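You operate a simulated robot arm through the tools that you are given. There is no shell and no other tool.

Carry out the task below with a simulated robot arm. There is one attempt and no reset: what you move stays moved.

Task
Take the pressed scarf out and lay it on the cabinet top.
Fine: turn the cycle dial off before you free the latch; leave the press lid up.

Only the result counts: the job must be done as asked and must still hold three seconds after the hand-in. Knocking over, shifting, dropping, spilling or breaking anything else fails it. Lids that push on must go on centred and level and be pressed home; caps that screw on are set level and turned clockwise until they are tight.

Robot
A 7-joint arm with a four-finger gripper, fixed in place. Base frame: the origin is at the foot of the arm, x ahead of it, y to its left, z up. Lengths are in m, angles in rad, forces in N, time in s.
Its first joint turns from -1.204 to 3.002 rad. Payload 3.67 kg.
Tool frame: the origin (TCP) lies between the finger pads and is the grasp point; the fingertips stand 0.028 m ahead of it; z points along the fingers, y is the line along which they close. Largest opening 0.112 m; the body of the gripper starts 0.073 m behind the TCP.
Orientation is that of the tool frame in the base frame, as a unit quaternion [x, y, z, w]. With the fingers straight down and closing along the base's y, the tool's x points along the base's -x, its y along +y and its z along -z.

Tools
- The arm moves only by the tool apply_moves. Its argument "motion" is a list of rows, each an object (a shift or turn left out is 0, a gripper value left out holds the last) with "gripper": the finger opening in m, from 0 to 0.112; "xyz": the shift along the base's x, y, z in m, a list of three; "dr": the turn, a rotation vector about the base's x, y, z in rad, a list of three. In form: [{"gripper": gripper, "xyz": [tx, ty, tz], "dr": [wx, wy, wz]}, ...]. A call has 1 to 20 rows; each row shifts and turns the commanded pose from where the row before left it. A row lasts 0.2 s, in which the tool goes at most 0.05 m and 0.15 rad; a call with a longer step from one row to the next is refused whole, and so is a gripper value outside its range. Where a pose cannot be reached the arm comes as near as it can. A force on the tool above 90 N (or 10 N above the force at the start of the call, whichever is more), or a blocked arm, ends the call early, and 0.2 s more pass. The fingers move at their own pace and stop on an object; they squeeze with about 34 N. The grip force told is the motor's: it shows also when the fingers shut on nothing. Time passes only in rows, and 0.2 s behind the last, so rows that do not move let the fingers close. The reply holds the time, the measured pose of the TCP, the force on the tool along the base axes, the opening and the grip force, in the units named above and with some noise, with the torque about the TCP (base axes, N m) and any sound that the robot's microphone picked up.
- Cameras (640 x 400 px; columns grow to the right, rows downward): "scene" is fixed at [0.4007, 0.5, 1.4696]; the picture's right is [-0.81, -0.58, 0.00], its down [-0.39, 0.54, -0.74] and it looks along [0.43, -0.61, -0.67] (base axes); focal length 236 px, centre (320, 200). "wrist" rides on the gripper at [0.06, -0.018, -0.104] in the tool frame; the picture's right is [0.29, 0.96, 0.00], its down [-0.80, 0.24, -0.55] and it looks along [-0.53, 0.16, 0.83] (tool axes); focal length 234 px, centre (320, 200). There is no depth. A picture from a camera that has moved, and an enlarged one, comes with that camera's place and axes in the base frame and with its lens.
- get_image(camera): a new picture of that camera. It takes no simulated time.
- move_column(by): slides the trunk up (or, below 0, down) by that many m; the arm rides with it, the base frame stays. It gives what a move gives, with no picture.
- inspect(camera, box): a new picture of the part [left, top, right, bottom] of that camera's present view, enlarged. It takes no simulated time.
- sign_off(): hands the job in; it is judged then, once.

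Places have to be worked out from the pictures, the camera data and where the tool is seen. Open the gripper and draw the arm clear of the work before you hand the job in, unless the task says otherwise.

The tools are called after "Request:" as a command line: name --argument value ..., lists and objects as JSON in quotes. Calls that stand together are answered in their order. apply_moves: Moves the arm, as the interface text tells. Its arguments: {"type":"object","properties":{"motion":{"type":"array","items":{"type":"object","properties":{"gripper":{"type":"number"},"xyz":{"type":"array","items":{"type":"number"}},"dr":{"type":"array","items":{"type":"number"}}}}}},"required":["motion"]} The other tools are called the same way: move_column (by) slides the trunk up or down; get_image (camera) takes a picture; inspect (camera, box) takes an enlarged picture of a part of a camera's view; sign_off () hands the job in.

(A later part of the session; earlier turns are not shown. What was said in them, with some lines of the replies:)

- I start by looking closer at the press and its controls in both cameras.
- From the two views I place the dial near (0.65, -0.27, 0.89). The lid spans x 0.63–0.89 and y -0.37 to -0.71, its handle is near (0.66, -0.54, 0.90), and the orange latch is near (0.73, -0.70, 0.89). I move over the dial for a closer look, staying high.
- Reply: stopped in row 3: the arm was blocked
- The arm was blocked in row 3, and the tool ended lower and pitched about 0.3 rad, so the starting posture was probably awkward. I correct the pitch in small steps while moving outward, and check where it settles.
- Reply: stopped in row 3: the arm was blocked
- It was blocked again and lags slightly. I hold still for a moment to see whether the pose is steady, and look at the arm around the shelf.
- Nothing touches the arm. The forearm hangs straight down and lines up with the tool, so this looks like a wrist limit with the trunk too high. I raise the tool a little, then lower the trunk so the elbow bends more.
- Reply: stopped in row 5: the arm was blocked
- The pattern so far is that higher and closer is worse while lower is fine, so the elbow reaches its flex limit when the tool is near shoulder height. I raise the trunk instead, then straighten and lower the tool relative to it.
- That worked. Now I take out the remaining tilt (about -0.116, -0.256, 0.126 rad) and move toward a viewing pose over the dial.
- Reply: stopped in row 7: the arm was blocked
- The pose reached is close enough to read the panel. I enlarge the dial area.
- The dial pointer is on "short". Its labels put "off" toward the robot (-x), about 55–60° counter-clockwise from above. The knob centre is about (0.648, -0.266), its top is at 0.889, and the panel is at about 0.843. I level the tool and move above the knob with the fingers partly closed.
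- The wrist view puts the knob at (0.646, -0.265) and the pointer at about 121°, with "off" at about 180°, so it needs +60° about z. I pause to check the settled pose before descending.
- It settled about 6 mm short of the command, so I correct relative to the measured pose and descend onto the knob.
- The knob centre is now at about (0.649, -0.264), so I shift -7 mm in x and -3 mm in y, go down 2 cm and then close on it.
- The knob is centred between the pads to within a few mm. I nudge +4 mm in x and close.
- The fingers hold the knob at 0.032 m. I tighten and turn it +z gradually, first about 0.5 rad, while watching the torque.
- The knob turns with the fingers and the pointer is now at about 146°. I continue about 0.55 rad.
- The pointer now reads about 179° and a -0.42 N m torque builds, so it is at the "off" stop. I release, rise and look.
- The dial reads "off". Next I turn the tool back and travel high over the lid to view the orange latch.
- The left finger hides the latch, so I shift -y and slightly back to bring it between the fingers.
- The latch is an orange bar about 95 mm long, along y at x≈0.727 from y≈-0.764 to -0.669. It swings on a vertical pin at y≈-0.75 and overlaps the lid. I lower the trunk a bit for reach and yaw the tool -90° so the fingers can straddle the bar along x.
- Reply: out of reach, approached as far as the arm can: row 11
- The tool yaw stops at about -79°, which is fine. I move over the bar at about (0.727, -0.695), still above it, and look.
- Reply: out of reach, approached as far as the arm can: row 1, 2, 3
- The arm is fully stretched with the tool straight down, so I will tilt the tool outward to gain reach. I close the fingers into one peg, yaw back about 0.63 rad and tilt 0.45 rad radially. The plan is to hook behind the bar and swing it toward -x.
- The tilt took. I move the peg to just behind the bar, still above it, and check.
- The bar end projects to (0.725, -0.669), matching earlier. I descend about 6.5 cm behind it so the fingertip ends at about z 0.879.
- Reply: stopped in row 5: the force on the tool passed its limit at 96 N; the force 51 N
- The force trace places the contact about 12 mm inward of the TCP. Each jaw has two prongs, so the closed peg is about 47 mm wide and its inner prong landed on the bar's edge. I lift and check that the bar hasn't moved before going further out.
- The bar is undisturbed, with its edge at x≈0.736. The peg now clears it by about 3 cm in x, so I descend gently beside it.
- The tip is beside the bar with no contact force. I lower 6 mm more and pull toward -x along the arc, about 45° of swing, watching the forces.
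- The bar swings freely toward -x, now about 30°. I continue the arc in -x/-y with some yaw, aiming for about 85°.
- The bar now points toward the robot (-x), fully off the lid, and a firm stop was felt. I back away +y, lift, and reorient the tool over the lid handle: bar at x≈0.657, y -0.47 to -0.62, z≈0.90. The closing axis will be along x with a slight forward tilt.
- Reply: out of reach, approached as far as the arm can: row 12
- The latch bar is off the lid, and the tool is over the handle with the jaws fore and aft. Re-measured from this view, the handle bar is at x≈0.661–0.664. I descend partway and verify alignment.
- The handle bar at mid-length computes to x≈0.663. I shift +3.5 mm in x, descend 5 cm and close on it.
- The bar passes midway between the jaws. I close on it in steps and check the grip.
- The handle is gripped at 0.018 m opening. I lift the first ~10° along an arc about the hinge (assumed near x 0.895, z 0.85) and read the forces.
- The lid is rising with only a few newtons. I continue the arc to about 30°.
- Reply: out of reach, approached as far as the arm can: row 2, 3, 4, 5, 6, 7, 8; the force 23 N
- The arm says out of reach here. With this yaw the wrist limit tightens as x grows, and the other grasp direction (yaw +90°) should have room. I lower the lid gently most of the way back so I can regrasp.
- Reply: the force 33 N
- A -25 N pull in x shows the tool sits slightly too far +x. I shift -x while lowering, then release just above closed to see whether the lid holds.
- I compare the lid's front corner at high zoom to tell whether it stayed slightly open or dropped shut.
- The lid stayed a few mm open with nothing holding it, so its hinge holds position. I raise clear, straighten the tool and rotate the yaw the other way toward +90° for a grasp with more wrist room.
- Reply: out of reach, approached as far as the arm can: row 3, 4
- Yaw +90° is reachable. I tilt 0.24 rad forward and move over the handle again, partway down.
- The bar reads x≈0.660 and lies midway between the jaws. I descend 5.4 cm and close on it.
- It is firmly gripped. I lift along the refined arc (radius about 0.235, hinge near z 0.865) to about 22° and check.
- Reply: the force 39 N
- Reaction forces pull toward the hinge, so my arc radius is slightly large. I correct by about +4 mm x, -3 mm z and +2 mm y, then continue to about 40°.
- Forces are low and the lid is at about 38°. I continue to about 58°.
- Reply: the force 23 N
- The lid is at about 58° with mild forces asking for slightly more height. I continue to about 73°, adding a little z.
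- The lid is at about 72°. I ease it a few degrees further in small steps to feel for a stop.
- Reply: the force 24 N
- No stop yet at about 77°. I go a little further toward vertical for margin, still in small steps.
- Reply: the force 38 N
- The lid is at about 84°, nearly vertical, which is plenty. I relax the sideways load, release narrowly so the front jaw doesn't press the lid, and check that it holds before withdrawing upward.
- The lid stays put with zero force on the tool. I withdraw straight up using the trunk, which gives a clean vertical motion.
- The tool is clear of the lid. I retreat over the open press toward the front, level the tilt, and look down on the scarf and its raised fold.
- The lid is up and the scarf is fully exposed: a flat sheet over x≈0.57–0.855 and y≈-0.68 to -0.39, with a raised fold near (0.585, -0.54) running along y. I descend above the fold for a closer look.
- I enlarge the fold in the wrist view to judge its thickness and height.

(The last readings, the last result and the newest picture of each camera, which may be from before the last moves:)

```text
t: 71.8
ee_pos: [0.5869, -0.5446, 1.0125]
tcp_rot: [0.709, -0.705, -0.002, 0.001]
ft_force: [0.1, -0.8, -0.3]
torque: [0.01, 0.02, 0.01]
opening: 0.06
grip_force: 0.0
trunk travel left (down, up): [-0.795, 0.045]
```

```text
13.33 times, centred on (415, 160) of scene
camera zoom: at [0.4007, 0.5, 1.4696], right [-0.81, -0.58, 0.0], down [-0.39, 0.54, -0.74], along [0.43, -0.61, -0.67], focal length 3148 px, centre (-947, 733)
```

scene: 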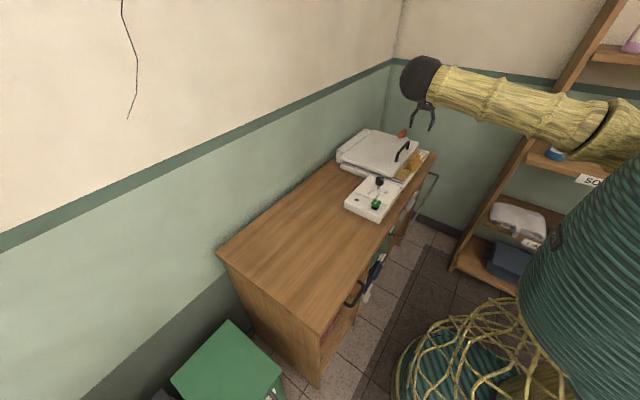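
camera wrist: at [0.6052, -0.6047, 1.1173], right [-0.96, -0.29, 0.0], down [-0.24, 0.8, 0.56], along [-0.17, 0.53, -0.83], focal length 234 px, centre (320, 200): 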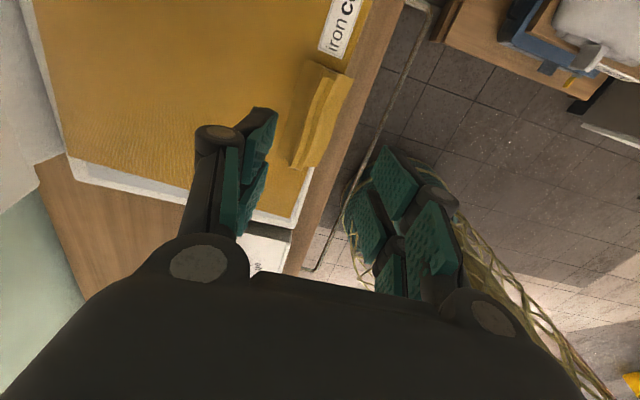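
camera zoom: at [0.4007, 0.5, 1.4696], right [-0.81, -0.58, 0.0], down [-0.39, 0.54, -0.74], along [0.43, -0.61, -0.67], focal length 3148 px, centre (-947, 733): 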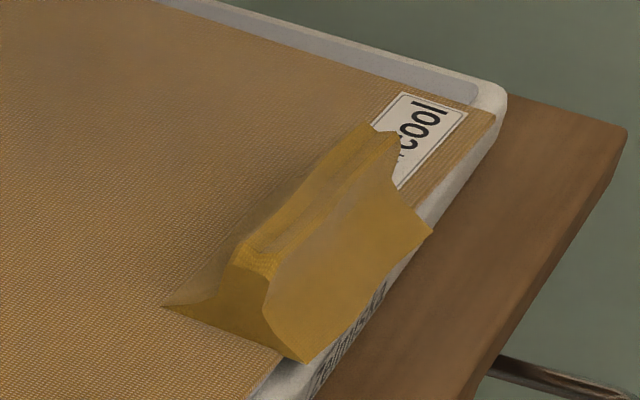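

The fold's ridge runs from (0.594, -0.482) to (0.587, -0.586) with its top at z≈0.870, over a sheet at about z 0.84. I open to 0.075 m, align, and descend so the tips stop just above the sheet.

Request:
apply_moves --motion '[{"xyz": [0.001, 0.004, -0.03], "gripper": 0.075, "dr": [0, 0, -0.04]}, {"xyz": [0.001, 0.004, -0.03]}, {"xyz": [0, 0, -0.03]}, {"xyz": [0, 0, -0.02]}, {}, {}]'

Request:
get_image --camera "wrist"

Request:
inspect --camera "scene" --box '[390, 120, 440, 170]'

```text
t: 73.2
ee_pos: [0.591, -0.5365, 0.9008]
tcp_rot: [-0.694, 0.72, 0.002, -0.001]
ft_force: [0.5, 0.7, 0.5]
torque: [-0.01, -0.02, 0.0]
opening: 0.0749
grip_force: 0.0
trunk travel left (down, up): [-0.795, 0.045]
```

```text
taken
camera wrist: at [0.6054, -0.5968, 1.0063], right [-0.97, -0.26, 0.0], down [-0.21, 0.8, 0.56], along [-0.14, 0.54, -0.83], focal length 234 px, centre (320, 200)
```

wrist: 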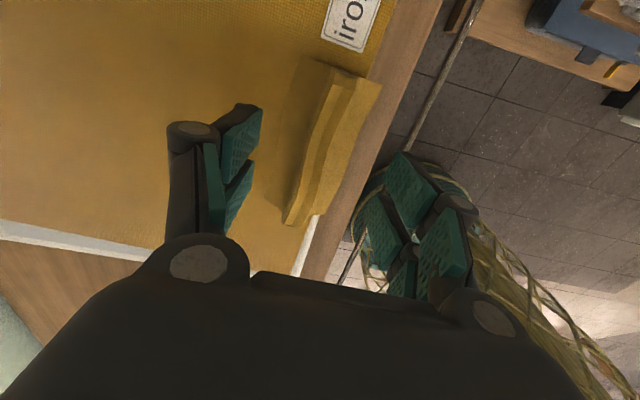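

```text
8.00 times, centred on (415, 145) of scene
camera zoom: at [0.4007, 0.5, 1.4696], right [-0.81, -0.58, 0.0], down [-0.39, 0.54, -0.74], along [0.43, -0.61, -0.67], focal length 1889 px, centre (-440, 640)
```

zoom: 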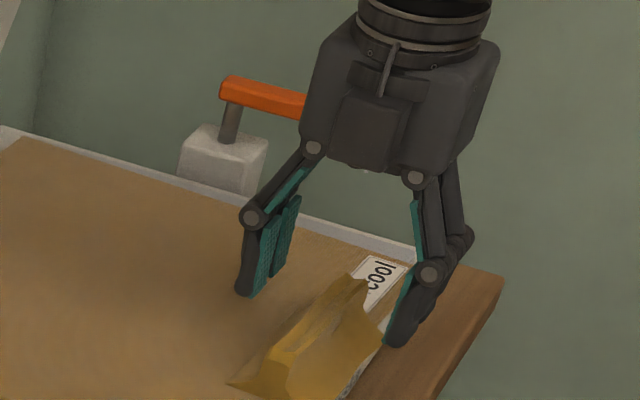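

The ridge sits centrally between the jaws. I lower 2 cm more, watching for contact, then close.

Request:
apply_moves --motion '[{"xyz": [0, 0, -0.01]}, {"xyz": [0, 0, -0.011]}, {}, {"gripper": 0.05}, {"gripper": 0.03}, {"gripper": 0.01}, {"gripper": 0.0}, {}]'

Request:
get_image --camera "wrist"

Request:
inspect --camera "scene" --box '[390, 120, 440, 170]'

```text
t: 75.0
ee_pos: [0.5908, -0.5383, 0.8816]
tcp_rot: [-0.695, 0.719, 0.002, -0.001]
ft_force: [0.3, 0.1, 0.3]
torque: [0.03, 0.0, 0.08]
opening: 0.0156
grip_force: 33.8
trunk travel left (down, up): [-0.795, 0.045]
```

```text
taken
camera wrist: at [0.6045, -0.5975, 0.986], right [-0.97, -0.26, 0.0], down [-0.21, 0.8, 0.56], along [-0.14, 0.54, -0.83], focal length 234 px, centre (320, 200)
```

wrist: 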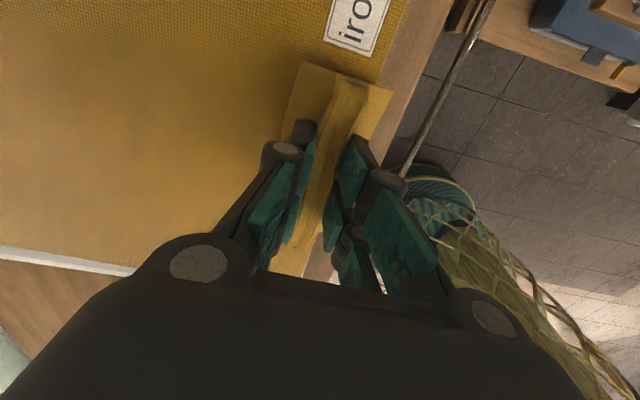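

```text
8.00 times, centred on (415, 145) of scene
camera zoom: at [0.4007, 0.5, 1.4696], right [-0.81, -0.58, 0.0], down [-0.39, 0.54, -0.74], along [0.43, -0.61, -0.67], focal length 1889 px, centre (-440, 640)
```

zoom: 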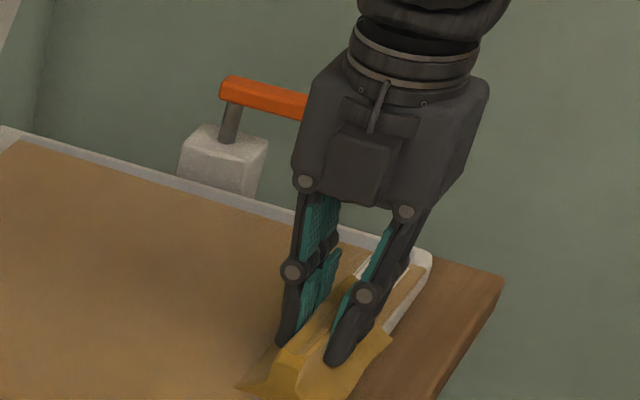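

The jaws hold the fold at 15.6 mm with firm grip force. I lift gently: first straight up, then up and toward the robot so the sheet's back edge clears the raised lid.

Request:
apply_moves --motion '[{"xyz": [0, 0, 0.006]}, {"xyz": [0, 0, 0.008]}, {"xyz": [-0.004, 0, 0.008]}, {}]'

Request:
inspect --camera "scene" --box '[330, 90, 450, 190]'

Request:
get_image --camera "wrist"

```text
t: 76.0
ee_pos: [0.5841, -0.5368, 0.9033]
tcp_rot: [-0.694, 0.72, 0.001, -0.001]
ft_force: [-0.6, 0.2, -0.8]
torque: [-0.01, 0.12, 0.03]
opening: 0.0154
grip_force: 34.1
trunk travel left (down, up): [-0.795, 0.045]
```

```text
4.00 times, centred on (390, 140) of scene
camera zoom: at [0.4007, 0.5, 1.4696], right [-0.81, -0.58, 0.0], down [-0.39, 0.54, -0.74], along [0.43, -0.61, -0.67], focal length 944 px, centre (40, 440)
```

zoom: 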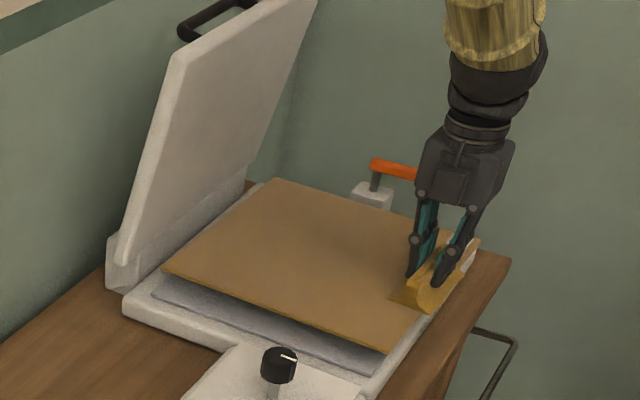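

```text
taken
camera wrist: at [0.6007, -0.5976, 1.0081], right [-0.97, -0.26, 0.0], down [-0.21, 0.8, 0.56], along [-0.14, 0.54, -0.83], focal length 234 px, centre (320, 200)
```

wrist: 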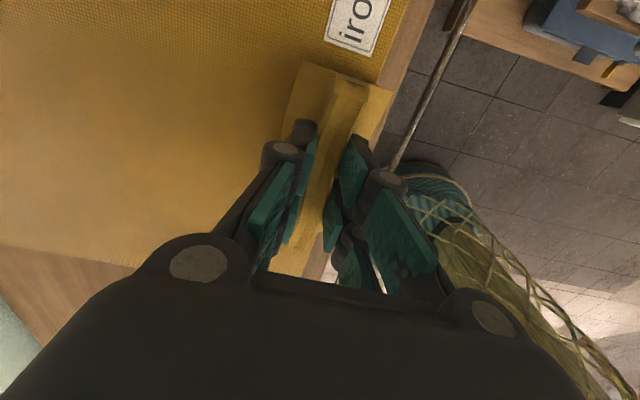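

The scarf lifts level as a light sheet. I raise it while pulling back slightly from the lid, and use the remaining trunk travel for height.

Request:
apply_moves --motion '[{"xyz": [-0.008, 0, 0.012]}, {"xyz": [-0.008, 0, 0.014]}, {"xyz": [-0.003, 0, 0.014]}, {}]'

Request:
move_column --by 0.045

Request:
inspect --camera "scene" --box '[310, 60, 470, 200]'

```text
t: 77.0
ee_pos: [0.5643, -0.5363, 0.9437]
tcp_rot: [-0.695, 0.719, 0.001, 0.0]
ft_force: [-0.1, 0.2, -0.5]
torque: [0.0, 0.08, 0.0]
opening: 0.0156
grip_force: 34.0
trunk travel left (down, up): [-0.795, 0.045]
```

```text
t: 77.9
ee_pos: [0.5655, -0.5361, 0.9882]
tcp_rot: [-0.695, 0.719, 0.003, 0.0]
ft_force: [-0.3, 0.1, -1.2]
torque: [0.0, 0.1, -0.01]
opening: 0.0155
grip_force: 34.0
trunk travel left (down, up): [-0.84, 0.0]
```

```text
2.86 times, centred on (390, 130) of scene
camera zoom: at [0.4007, 0.5, 1.4696], right [-0.81, -0.58, 0.0], down [-0.39, 0.54, -0.74], along [0.43, -0.61, -0.67], focal length 674 px, centre (120, 400)
```

zoom: 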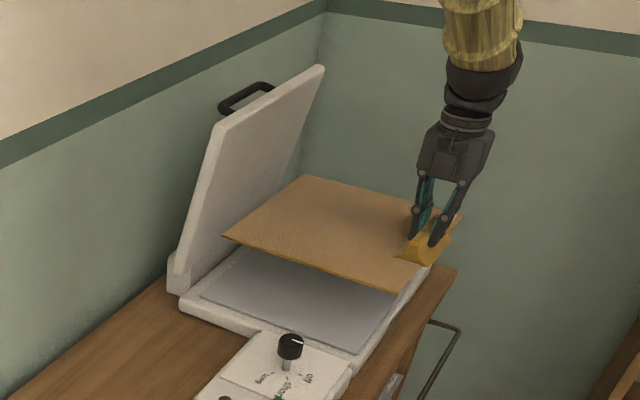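

The scarf is held level at about z 0.95, clear of the press. I carry it +y past the lid and over the dial in steady steps.

Request:
apply_moves --motion '[{"xyz": [0, 0.02, 0]}, {"xyz": [0, 0.03, 0]}, {"xyz": [0, 0.03, 0]}, {"xyz": [0, 0.03, 0]}, {"xyz": [0, 0.03, 0]}, {"xyz": [0, 0.03, 0]}, {"xyz": [0, 0.03, 0]}, {"xyz": [0, 0.02, 0]}, {}]'

Request:
get_image --camera "scene"

```text
t: 79.9
ee_pos: [0.5662, -0.3174, 0.989]
tcp_rot: [-0.694, 0.72, 0.002, -0.002]
ft_force: [1.1, -0.3, -0.8]
torque: [-0.02, 0.08, 0.0]
opening: 0.0155
grip_force: 33.8
trunk travel left (down, up): [-0.84, 0.0]
```

```text
taken
```

scene: 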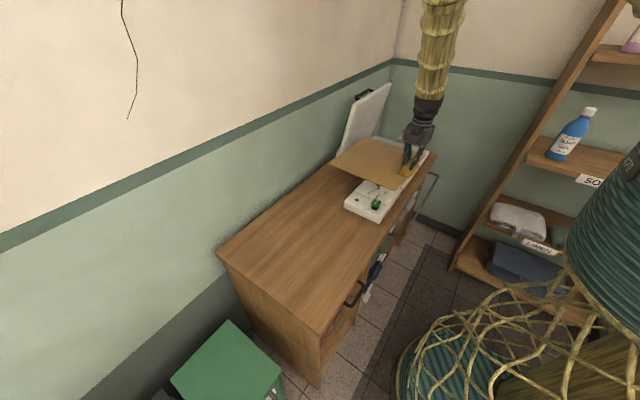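

All good so far. I continue +y in small steps, watching for the close-in reach limit.

Request:
apply_moves --motion '[{"xyz": [0.001, 0.02, -0.002]}, {"xyz": [0.001, 0.02, -0.002]}, {"xyz": [0.001, 0.02, -0.002]}, {"xyz": [0.001, 0.02, -0.002]}, {"xyz": [0.001, 0.02, -0.002]}, {}]'

Request:
get_image --camera "scene"

```text
t: 81.3
ee_pos: [0.569, -0.2182, 0.9766]
tcp_rot: [-0.693, 0.721, 0.005, -0.003]
ft_force: [0.2, -0.1, -0.5]
torque: [0.03, 0.11, 0.0]
opening: 0.0157
grip_force: 33.9
trunk travel left (down, up): [-0.84, 0.0]
```

```text
taken
```

scene: 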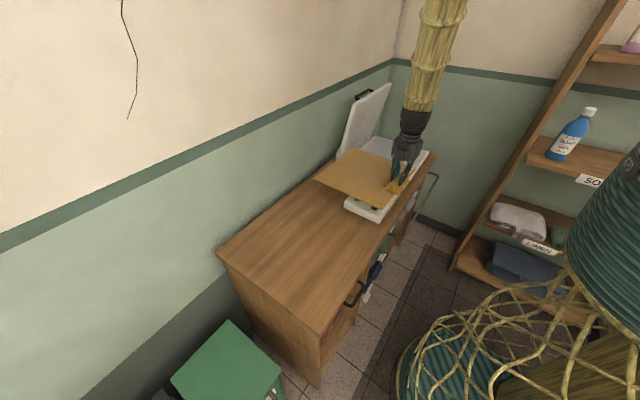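

It has passed the lid. I now go +y while gradually increasing x toward (0.63, 0.12).

Request:
apply_moves --motion '[{"xyz": [0.0, 0.025, 0]}, {"xyz": [0.006, 0.025, 0]}, {"xyz": [0.008, 0.025, 0]}, {"xyz": [0.008, 0.025, 0]}, {"xyz": [0.008, 0.025, 0]}, {"xyz": [0.008, 0.025, 0]}, {"xyz": [0.008, 0.025, 0]}, {"xyz": [0.006, 0.025, 0]}, {}]'

Request:
get_image --camera "scene"

```text
t: 83.3
ee_pos: [0.6187, -0.0237, 0.9682]
tcp_rot: [-0.687, 0.726, 0.013, -0.006]
ft_force: [0.4, -0.1, -0.4]
torque: [-0.01, 0.09, -0.01]
opening: 0.0157
grip_force: 34.2
trunk travel left (down, up): [-0.84, 0.0]
```

```text
taken
```

scene: 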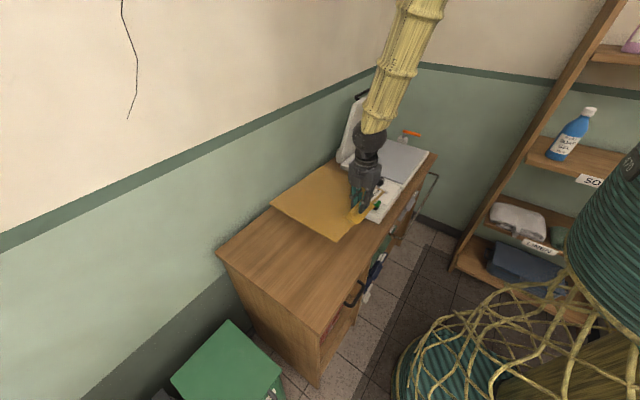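

I continue +y to about 0.125.

Request:
apply_moves --motion '[{"xyz": [0.003, 0.025, 0]}, {"xyz": [0.003, 0.025, 0]}, {"xyz": [0.002, 0.025, 0]}, {"xyz": [0.002, 0.025, 0]}, {"xyz": [0.002, 0.025, 0]}, {"xyz": [0.0, 0.02, 0]}, {}, {}]'

Request:
get_image --camera "scene"

Request:
get_image --camera "wrist"

```text
t: 85.1
ee_pos: [0.632, 0.05, 0.981]
tcp_rot: [-0.686, 0.727, 0.025, 0.002]
ft_force: [-0.3, 0.6, 0.1]
torque: [0.03, 0.1, 0.02]
opening: 0.0158
grip_force: 33.9
out of reach, approached as far as the arm can: row 3, 4, 5, 6
trunk travel left (down, up): [-0.84, 0.0]
```

```text
taken
```

scene: 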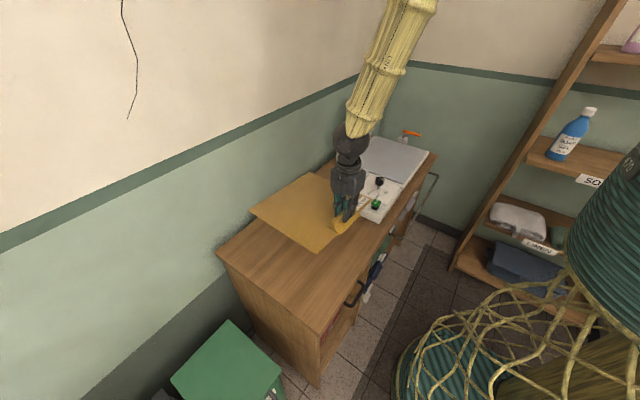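

```text
taken
camera wrist: at [0.6493, -0.0158, 1.0823], right [-0.97, -0.23, 0.02], down [-0.17, 0.79, 0.59], along [-0.16, 0.57, -0.81], focal length 234 px, centre (320, 200)
```

wrist: 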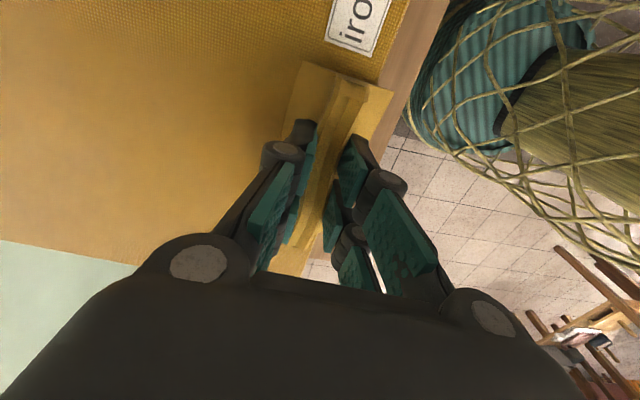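

The arm reaches its close-in limit at y≈0.05 at this height, and lower is easier. I lower 5 cm (the sheet stays above the control box), level the tool, then continue +y.

Request:
apply_moves --motion '[{"xyz": [0.0, 0.005, -0.017], "dr": [-0.013, -0.01, 0.007]}, {"xyz": [0.0, 0.005, -0.017], "dr": [-0.013, -0.01, 0.007]}, {"xyz": [0.0, 0.005, -0.017], "dr": [-0.013, -0.01, 0.007]}, {"xyz": [0.0, 0.01, 0]}, {"xyz": [0.0, 0.01, 0]}, {}]'

Request:
get_image --camera "scene"

```text
t: 86.5
ee_pos: [0.6339, 0.048, 0.9621]
tcp_rot: [-0.697, 0.717, 0.013, 0.013]
ft_force: [0.1, 0.3, -0.9]
torque: [0.01, 0.13, 0.01]
opening: 0.0156
grip_force: 34.0
out of reach, approached as far as the arm can: row 1, 2, 3, 4, 5
trunk travel left (down, up): [-0.84, 0.0]
```

```text
taken
```

scene: 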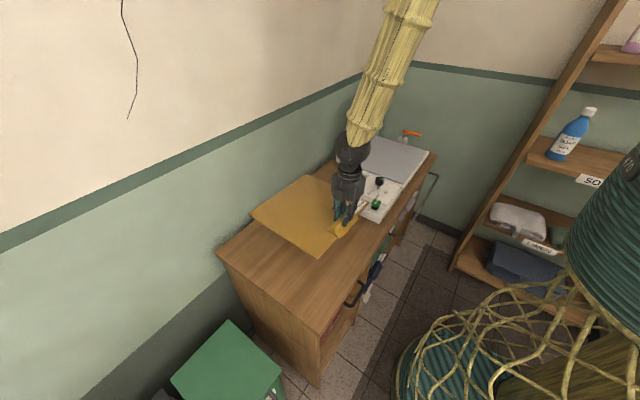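

The arm is still limited in y. I check the scarf's clearance to the control box at high zoom while considering setting it down here.

Request:
inspect --camera "scene" --box '[230, 150, 410, 290]'

Request:
get_image --camera "wrist"

```text
2.86 times, centred on (320, 220) of scene
camera zoom: at [0.4007, 0.5, 1.4696], right [-0.81, -0.58, 0.0], down [-0.39, 0.54, -0.74], along [0.43, -0.61, -0.67], focal length 674 px, centre (320, 143)
```

zoom: 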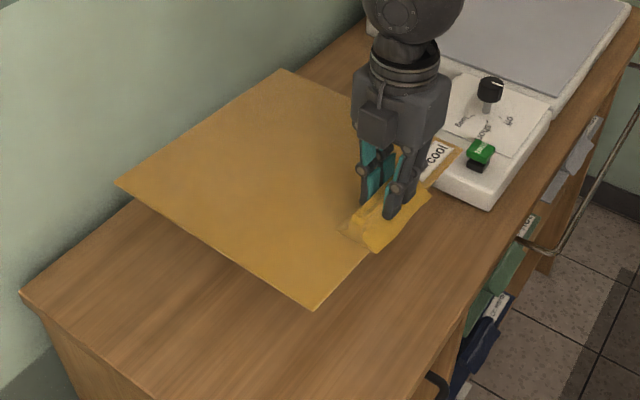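

```text
taken
camera wrist: at [0.6493, -0.0164, 1.0634], right [-0.97, -0.26, -0.01], down [-0.22, 0.78, 0.58], along [-0.14, 0.57, -0.81], focal length 234 px, centre (320, 200)
```

wrist: 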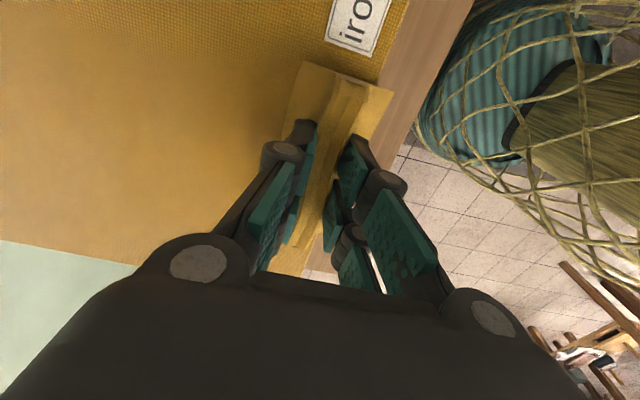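

The scarf's near edge is at y≈-0.09 and the control box ends at about -0.105, so I want a bit more +y. I try going outward in x and down together, which should ease the fold limit.

Request:
apply_moves --motion '[{"xyz": [0.01, 0.0, -0.01]}, {"xyz": [0.01, 0.005, -0.01]}, {"xyz": [0.005, 0.01, -0.01]}, {"xyz": [0.0, 0.01, -0.005]}, {}]'

```text
t: 87.7
ee_pos: [0.652, 0.0452, 0.9347]
tcp_rot: [-0.701, 0.713, 0.008, 0.009]
ft_force: [-0.1, 0.7, -0.2]
torque: [-0.03, 0.09, 0.01]
opening: 0.0154
grip_force: 34.4
out of reach, approached as far as the arm can: row 1, 2, 3, 4
trunk travel left (down, up): [-0.84, 0.0]
```

y stays stuck near 0.045 regardless, so it is likely a wrist-yaw limit rather than reach. I test with a small yaw change while nudging +y.

Request:
apply_moves --motion '[{"xyz": [0.0, 0.0, 0.0], "dr": [0, 0, -0.04]}, {"xyz": [0.0, 0.01, 0.0], "dr": [0, 0, -0.04]}, {"xyz": [0.0, 0.01, 0.0]}, {}]'

```text
t: 88.7
ee_pos: [0.6528, 0.0448, 0.9369]
tcp_rot: [-0.672, 0.74, 0.006, 0.01]
ft_force: [-0.8, -0.1, -1.4]
torque: [0.03, 0.09, 0.04]
opening: 0.0158
grip_force: 33.3
out of reach, approached as far as the arm can: row 2, 3
trunk travel left (down, up): [-0.84, 0.0]
```

Yaw turned freely but y did not move. I restore the yaw and try the other direction.

Request:
apply_moves --motion '[{"dr": [0, 0, 0.06]}, {"dr": [0, 0, 0.06]}, {"xyz": [0.0, 0.01, 0.0], "dr": [0, 0, 0.06]}, {"xyz": [0.0, 0.01, 0.0]}, {}]'

```text
t: 89.9
ee_pos: [0.6513, 0.0535, 0.9381]
tcp_rot: [0.715, -0.699, -0.01, -0.012]
ft_force: [-0.1, -0.1, -1.7]
torque: [0.01, 0.09, -0.01]
opening: 0.0152
grip_force: 33.8
out of reach, approached as far as the arm can: row 3
trunk travel left (down, up): [-0.84, 0.0]
```

Turning toward +yaw frees y, now 0.054. I continue a little that way; a few degrees of scarf rotation is harmless.

Request:
apply_moves --motion '[{"xyz": [0.0, 0.005, 0.0], "dr": [0, 0, 0.04]}, {"xyz": [0.0, 0.006, -0.005], "dr": [0, 0, 0.04]}, {"xyz": [0.0, 0.006, -0.005], "dr": [0, 0, 0.03]}, {"xyz": [0.0, 0.006, -0.005]}, {}]'

Request:
inspect --camera "scene" --box '[230, 150, 410, 290]'

```text
t: 91.1
ee_pos: [0.651, 0.0595, 0.9291]
tcp_rot: [0.725, -0.688, -0.016, -0.016]
ft_force: [0.1, 0.4, -0.1]
torque: [0.04, 0.13, 0.02]
opening: 0.0157
grip_force: 34.0
out of reach, approached as far as the arm can: row 1, 2, 4
trunk travel left (down, up): [-0.84, 0.0]
```

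```text
2.86 times, centred on (320, 220) of scene
camera zoom: at [0.4007, 0.5, 1.4696], right [-0.81, -0.58, 0.0], down [-0.39, 0.54, -0.74], along [0.43, -0.61, -0.67], focal length 674 px, centre (320, 143)
```

zoom: 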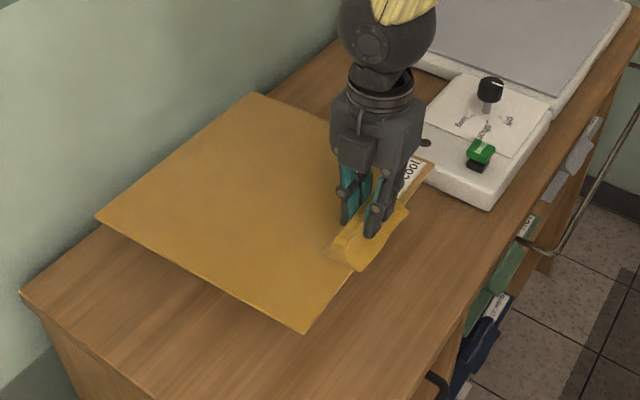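

The scarf now spans x≈0.625–0.907 and y≈-0.084 to 0.22, all over bare cabinet top and clear of the control box. I lower it in small steps, leveling slightly.

Request:
apply_moves --motion '[{"xyz": [0.0, 0.004, -0.012], "dr": [-0.01, 0, 0]}, {"xyz": [0.0, 0.002, -0.012], "dr": [-0.01, 0, 0]}, {"xyz": [0.0, 0.0, -0.012], "dr": [-0.01, 0, 0]}, {"xyz": [0.0, 0.0, -0.01]}, {}]'

Request:
inspect --camera "scene" --box '[230, 150, 410, 290]'

```text
t: 92.3
ee_pos: [0.6512, 0.0447, 0.9028]
tcp_rot: [0.726, -0.688, -0.011, -0.008]
ft_force: [0.2, 0.5, -0.6]
torque: [-0.02, 0.07, -0.01]
opening: 0.0158
grip_force: 34.4
out of reach, approached as far as the arm can: row 1, 2, 3, 4
trunk travel left (down, up): [-0.84, 0.0]
```

```text
2.86 times, centred on (320, 220) of scene
camera zoom: at [0.4007, 0.5, 1.4696], right [-0.81, -0.58, 0.0], down [-0.39, 0.54, -0.74], along [0.43, -0.61, -0.67], focal length 674 px, centre (320, 143)
```

zoom: 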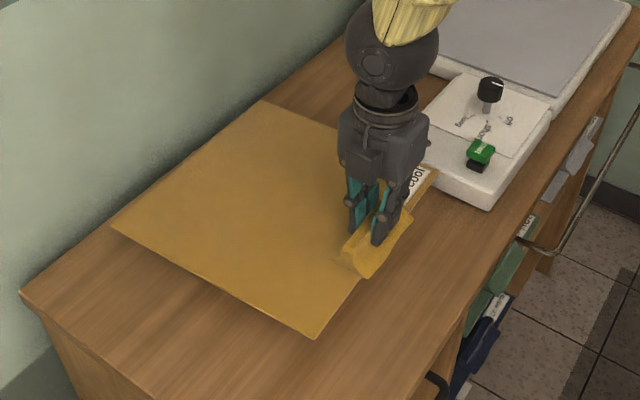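

Lowering and leveling pulled y back, which brings the edge too close to the box. I return to the previous better pose (y≈0.06, z≈0.93) and will lower purely with the trunk, which leaves the arm joints unchanged.

Request:
apply_moves --motion '[{"xyz": [0.0, 0.004, 0.01], "dr": [0.01, 0, 0.02]}, {"xyz": [0.0, 0.005, 0.01], "dr": [0.01, 0, 0.02]}, {"xyz": [0.0, 0.005, 0.01], "dr": [0.01, 0, 0.02]}, {"xyz": [0.0, 0.006, 0.0], "dr": [0.0, 0, 0.02]}, {"xyz": [0.0, 0.006, 0.0]}, {}]'

Request:
inspect --camera "scene" --box '[230, 150, 410, 290]'

```text
t: 93.7
ee_pos: [0.6449, 0.0698, 0.9394]
tcp_rot: [0.746, -0.665, -0.02, -0.018]
ft_force: [0.0, -1.4, -1.3]
torque: [-0.04, 0.11, 0.0]
opening: 0.0156
grip_force: 34.5
out of reach, approached as far as the arm can: row 1, 2, 3, 4, 5
trunk travel left (down, up): [-0.84, 0.0]
```

```text
2.86 times, centred on (320, 220) of scene
camera zoom: at [0.4007, 0.5, 1.4696], right [-0.81, -0.58, 0.0], down [-0.39, 0.54, -0.74], along [0.43, -0.61, -0.67], focal length 674 px, centre (320, 143)
```

zoom: 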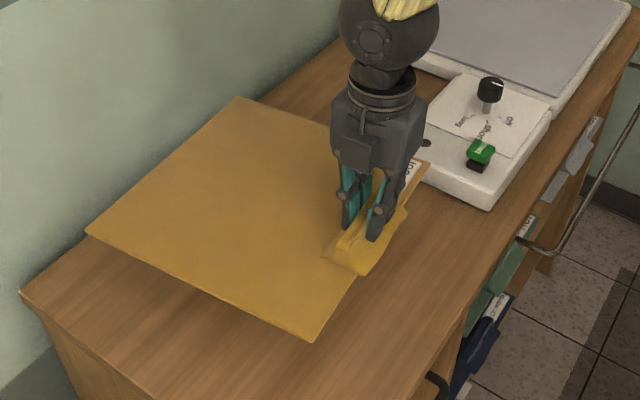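

The near corner is now about 3 cm from the box and everything is within the cabinet top. I lower with the trunk by 5 cm first.

Request:
move_column --by -0.05

Request:
inspect --camera "scene" --box '[230, 150, 410, 290]'

```text
t: 94.6
ee_pos: [0.6444, 0.0702, 0.8899]
tcp_rot: [0.746, -0.666, -0.019, -0.018]
ft_force: [-0.1, -0.9, -0.7]
torque: [-0.05, 0.1, 0.01]
opening: 0.0154
grip_force: 33.6
trunk travel left (down, up): [-0.79, 0.05]
```

```text
2.86 times, centred on (320, 220) of scene
camera zoom: at [0.4007, 0.5, 1.4696], right [-0.81, -0.58, 0.0], down [-0.39, 0.54, -0.74], along [0.43, -0.61, -0.67], focal length 674 px, centre (320, 143)
```

zoom: 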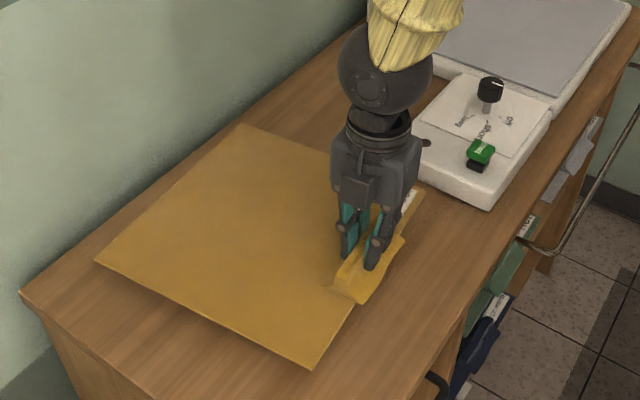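

No contact yet. I lower another 2 cm, then 1 cm, reading the force.

Request:
move_column --by -0.02

Request:
move_column --by -0.01

Request:
inspect --camera "scene" --box '[230, 150, 410, 290]'

```text
t: 95.3
ee_pos: [0.6436, 0.0681, 0.8695]
tcp_rot: [0.746, -0.666, -0.02, -0.02]
ft_force: [0.1, 0.1, -0.5]
torque: [-0.03, 0.06, 0.0]
opening: 0.0157
grip_force: 33.8
trunk travel left (down, up): [-0.77, 0.07]
```

```text
t: 95.8
ee_pos: [0.6446, 0.0687, 0.8591]
tcp_rot: [0.746, -0.665, -0.021, -0.019]
ft_force: [0.3, -0.5, -1.0]
torque: [0.0, 0.12, 0.0]
opening: 0.0156
grip_force: 34.3
trunk travel left (down, up): [-0.76, 0.08]
```

```text
2.86 times, centred on (320, 220) of scene
camera zoom: at [0.4007, 0.5, 1.4696], right [-0.81, -0.58, 0.0], down [-0.39, 0.54, -0.74], along [0.43, -0.61, -0.67], focal length 674 px, centre (320, 143)
```

zoom: 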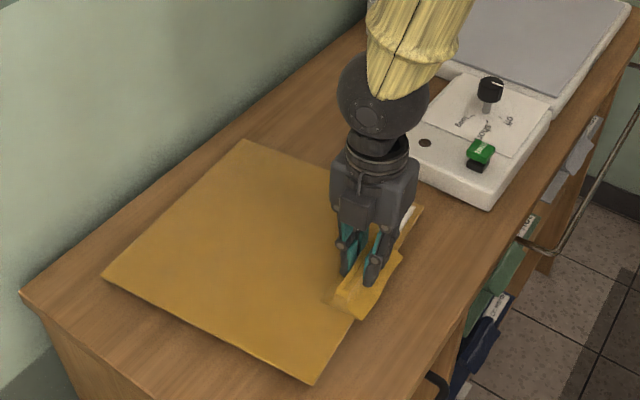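

A thin shadow gap remains. I continue in 7 mm steps.

Request:
move_column --by -0.007

Request:
move_column --by -0.006

Request:
inspect --camera "scene" --box '[250, 180, 370, 280]'

```text
t: 96.4
ee_pos: [0.6455, 0.0687, 0.8523]
tcp_rot: [0.745, -0.666, -0.019, -0.019]
ft_force: [-1.7, 0.5, 3.2]
torque: [-0.48, -0.1, -0.06]
opening: 0.0155
grip_force: 33.8
trunk travel left (down, up): [-0.753, 0.087]
```

```text
t: 97.0
ee_pos: [0.6458, 0.0693, 0.8468]
tcp_rot: [0.746, -0.665, -0.019, -0.018]
ft_force: [0.9, 2.2, 2.9]
torque: [-0.38, 0.06, 0.07]
opening: 0.0153
grip_force: 33.9
trunk travel left (down, up): [-0.747, 0.093]
```

```text
4.00 times, centred on (310, 230) of scene
camera zoom: at [0.4007, 0.5, 1.4696], right [-0.81, -0.58, 0.0], down [-0.39, 0.54, -0.74], along [0.43, -0.61, -0.67], focal length 944 px, centre (360, 80)
```

zoom: 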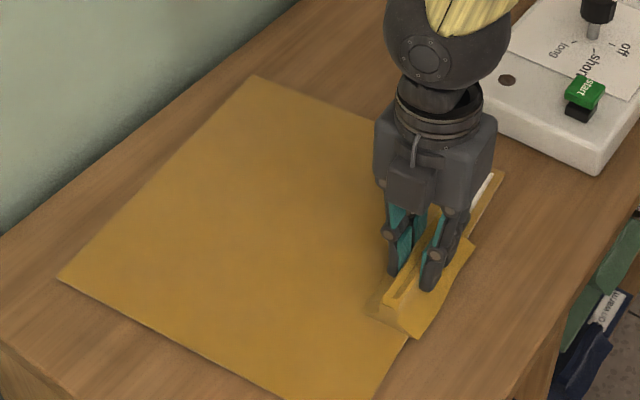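

Contact: about 3 N upward with a small torque, as the lower edge touches first. I settle 3 mm more, then open the jaws gradually.

Request:
move_column --by -0.003

Request:
apply_moves --motion '[{"gripper": 0.02}, {"gripper": 0.03}, {"gripper": 0.045}, {}]'

Request:
inspect --camera "scene" --box '[250, 180, 370, 280]'

Request:
get_image --camera "wrist"

```text
t: 97.5
ee_pos: [0.6442, 0.0685, 0.8436]
tcp_rot: [0.746, -0.665, -0.019, -0.019]
ft_force: [-0.8, 0.7, 25.9]
torque: [-0.17, 0.06, 0.02]
opening: 0.0156
grip_force: 34.4
trunk travel left (down, up): [-0.744, 0.096]
```

```text
t: 98.5
ee_pos: [0.6452, 0.0691, 0.8426]
tcp_rot: [0.746, -0.666, -0.019, -0.019]
ft_force: [-0.7, 0.1, -0.8]
torque: [0.01, 0.0, 0.0]
opening: 0.0453
grip_force: 0.0
trunk travel left (down, up): [-0.744, 0.096]
```

```text
4.00 times, centred on (310, 230) of scene
camera zoom: at [0.4007, 0.5, 1.4696], right [-0.81, -0.58, 0.0], down [-0.39, 0.54, -0.74], along [0.43, -0.61, -0.67], focal length 944 px, centre (360, 80)
```

zoom: 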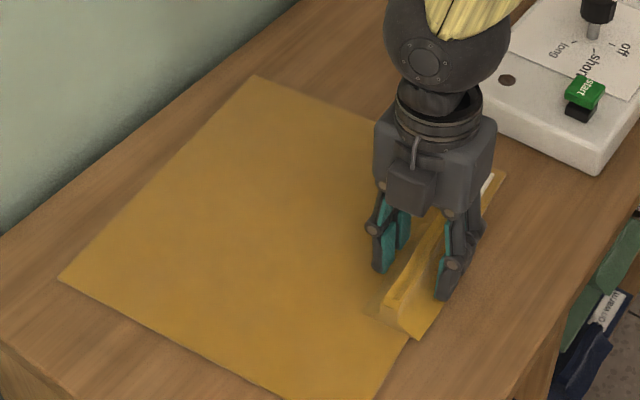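

```text
taken
camera wrist: at [0.6687, 0.0057, 0.9443], right [-0.92, -0.39, -0.02], down [-0.33, 0.73, 0.6], along [-0.22, 0.55, -0.8], focal length 234 px, centre (320, 200)
```

wrist: 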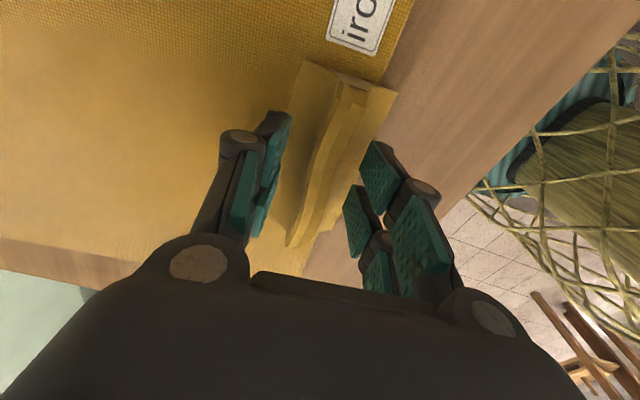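

The scarf lies flat and is free of the jaws. I open a bit more and rise straight up with the trunk.

Request:
apply_moves --motion '[{"gripper": 0.065}, {}]'

Request:
move_column --by 0.09

Request:
get_image --camera "scene"

Request:
get_image --camera "wrist"

```text
t: 99.1
ee_pos: [0.644, 0.069, 0.8428]
tcp_rot: [0.746, -0.666, -0.021, -0.018]
ft_force: [-0.6, 0.5, 0.1]
torque: [-0.01, 0.01, -0.03]
opening: 0.0649
grip_force: 0.1
trunk travel left (down, up): [-0.744, 0.096]
```

```text
t: 100.3
ee_pos: [0.645, 0.0682, 0.933]
tcp_rot: [0.746, -0.665, -0.02, -0.017]
ft_force: [0.6, 0.3, 1.1]
torque: [0.01, -0.02, 0.01]
opening: 0.0648
grip_force: 0.1
trunk travel left (down, up): [-0.834, 0.006]
```

```text
taken
```

scene: 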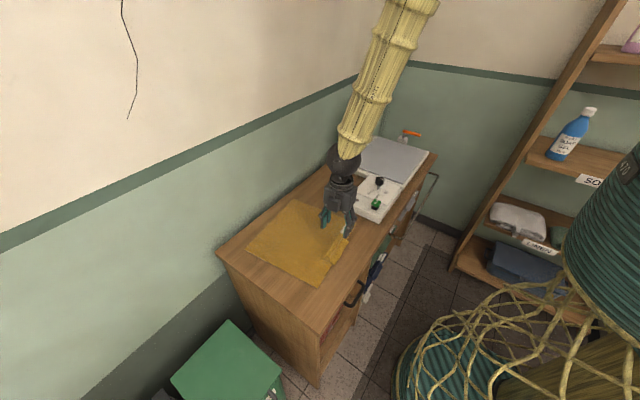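

```text
taken
camera wrist: at [0.669, 0.0057, 1.034], right [-0.92, -0.39, -0.02], down [-0.33, 0.73, 0.6], along [-0.22, 0.55, -0.8], focal length 234 px, centre (320, 200)
```

wrist: 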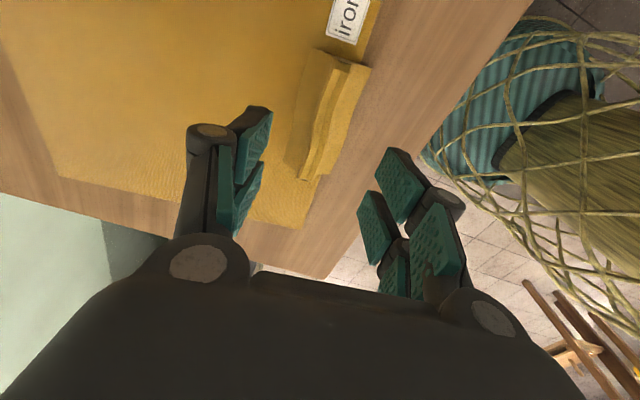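

The scarf lies flat on the cabinet top. I move the arm back toward -y and up so it stands clear of the work and I can verify everything.

Request:
apply_moves --motion '[{"xyz": [0.0, -0.02, 0.015]}, {"xyz": [0.0, -0.025, 0.015]}, {"xyz": [-0.005, -0.03, 0.01]}, {"xyz": [-0.008, -0.03, 0.005]}, {"xyz": [-0.008, -0.03, 0.0]}, {"xyz": [-0.01, -0.03, 0.0]}, {"xyz": [-0.01, -0.03, 0.0]}, {"xyz": [-0.01, -0.03, 0.0]}, {"xyz": [-0.01, -0.03, 0.0]}, {"xyz": [0, -0.03, 0.0]}, {"xyz": [0, -0.03, 0.0]}, {}]'

Request:
get_image --camera "scene"

Request:
inspect --camera "scene" --box '[220, 150, 400, 310]'

```text
t: 102.9
ee_pos: [0.5831, -0.2462, 0.9777]
tcp_rot: [0.745, -0.666, -0.019, -0.018]
ft_force: [-0.8, 0.2, 0.7]
torque: [-0.01, -0.03, 0.01]
opening: 0.0651
grip_force: 0.0
trunk travel left (down, up): [-0.834, 0.006]
```

```text
taken
```

scene: 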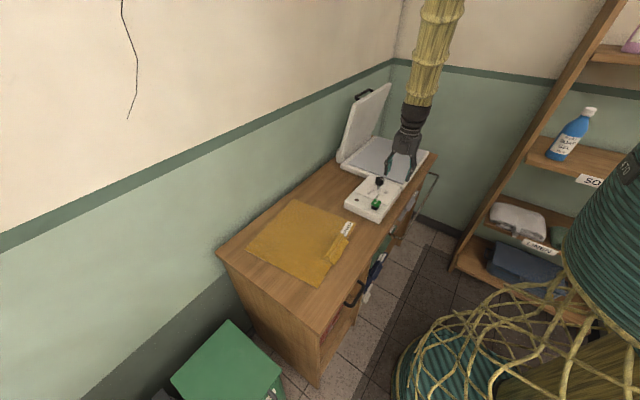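

```text
2.50 times, centred on (310, 230) of scene
camera zoom: at [0.4007, 0.5, 1.4696], right [-0.81, -0.58, 0.0], down [-0.39, 0.54, -0.74], along [0.43, -0.61, -0.67], focal length 590 px, centre (345, 125)
```

zoom: 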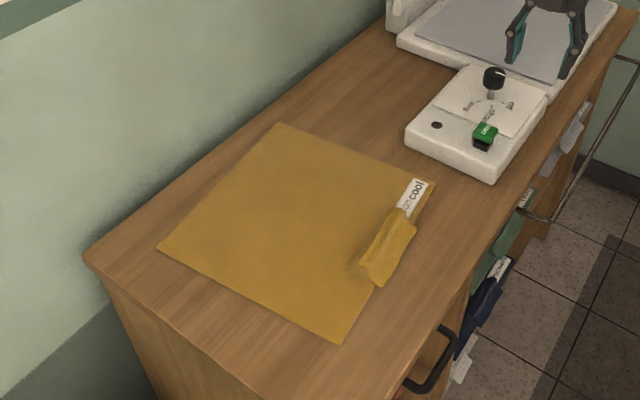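

The scarf is flat and wholly on the cabinet top, clear of the control box. I raise the arm further away from the press and check the dial and lid once more.

Request:
apply_moves --motion '[{"xyz": [0.0, -0.035, 0.01]}, {"xyz": [0.0, -0.035, 0.01]}, {"xyz": [0.0, -0.035, 0.02]}, {"xyz": [0.0, -0.035, 0.02]}, {"xyz": [0.0, -0.035, 0.02]}, {"xyz": [0.0, -0.035, 0.02]}, {"xyz": [0.0, -0.035, 0.02]}, {"xyz": [0.0, -0.035, 0.02]}, {"xyz": [0, 0, 0.02]}, {}]'

Request:
inspect --camera "scene" --box '[320, 70, 450, 220]'

Request:
inspect --camera "scene" --box '[340, 165, 410, 225]'

```text
t: 105.1
ee_pos: [0.586, -0.5292, 1.1346]
tcp_rot: [0.746, -0.666, -0.02, -0.019]
ft_force: [0.3, 0.6, -0.3]
torque: [0.06, -0.03, -0.02]
opening: 0.065
grip_force: 0.0
trunk travel left (down, up): [-0.834, 0.006]
```

```text
2.67 times, centred on (385, 145) of scene
camera zoom: at [0.4007, 0.5, 1.4696], right [-0.81, -0.58, 0.0], down [-0.39, 0.54, -0.74], along [0.43, -0.61, -0.67], focal length 630 px, centre (147, 347)
```

zoom: 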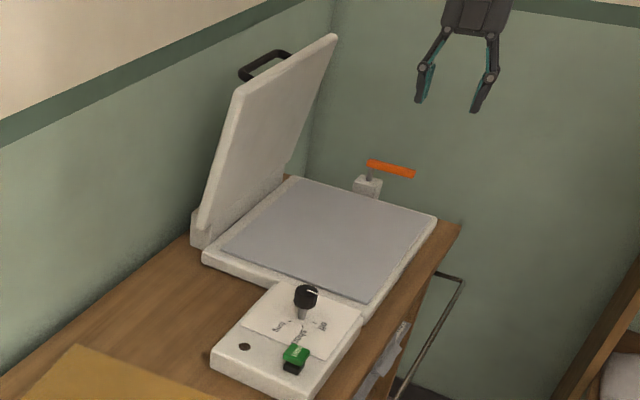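

```text
6.67 times, centred on (375, 195) of scene
camera zoom: at [0.4007, 0.5, 1.4696], right [-0.81, -0.58, 0.0], down [-0.39, 0.54, -0.74], along [0.43, -0.61, -0.67], focal length 1574 px, centre (-47, 233)
```

zoom: 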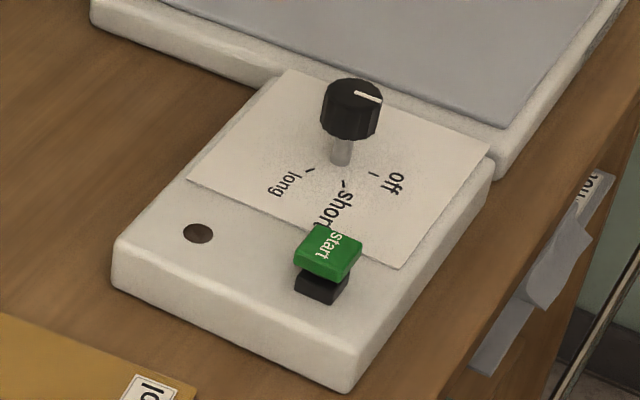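

The dial points to "off", the latch is swung clear, and the lid stays up. The press is empty, the scarf lies flat on the cabinet top, and the gripper is open and clear. I hand in the job.

Request:
sign_off

```text
The job is handed in.
```

The scarf is out of the press and lying flat on the cabinet top, to the left of the control box (as the robot faces it). I handed the job in; no verdict came back.

- **Dial:** I turned it from "short" to "off" before touching the latch, and it still reads "off" in the last picture.
- **Latch:** the orange bar is swung fully clear of the lid. On my first try the fingertips came down on the bar and pressed it to about 96 N. The bar looked undisturbed and then swung freely.
- **Lid:** it is up at about 84° and has held there on its own since I let go.
- **Scarf:** it sits a few degrees rotated from square, about 3 cm from the control box, with all four corners on the cabinet top.

The gripper is open and the arm is clear of the work. I saw nothing else knocked or shifted.
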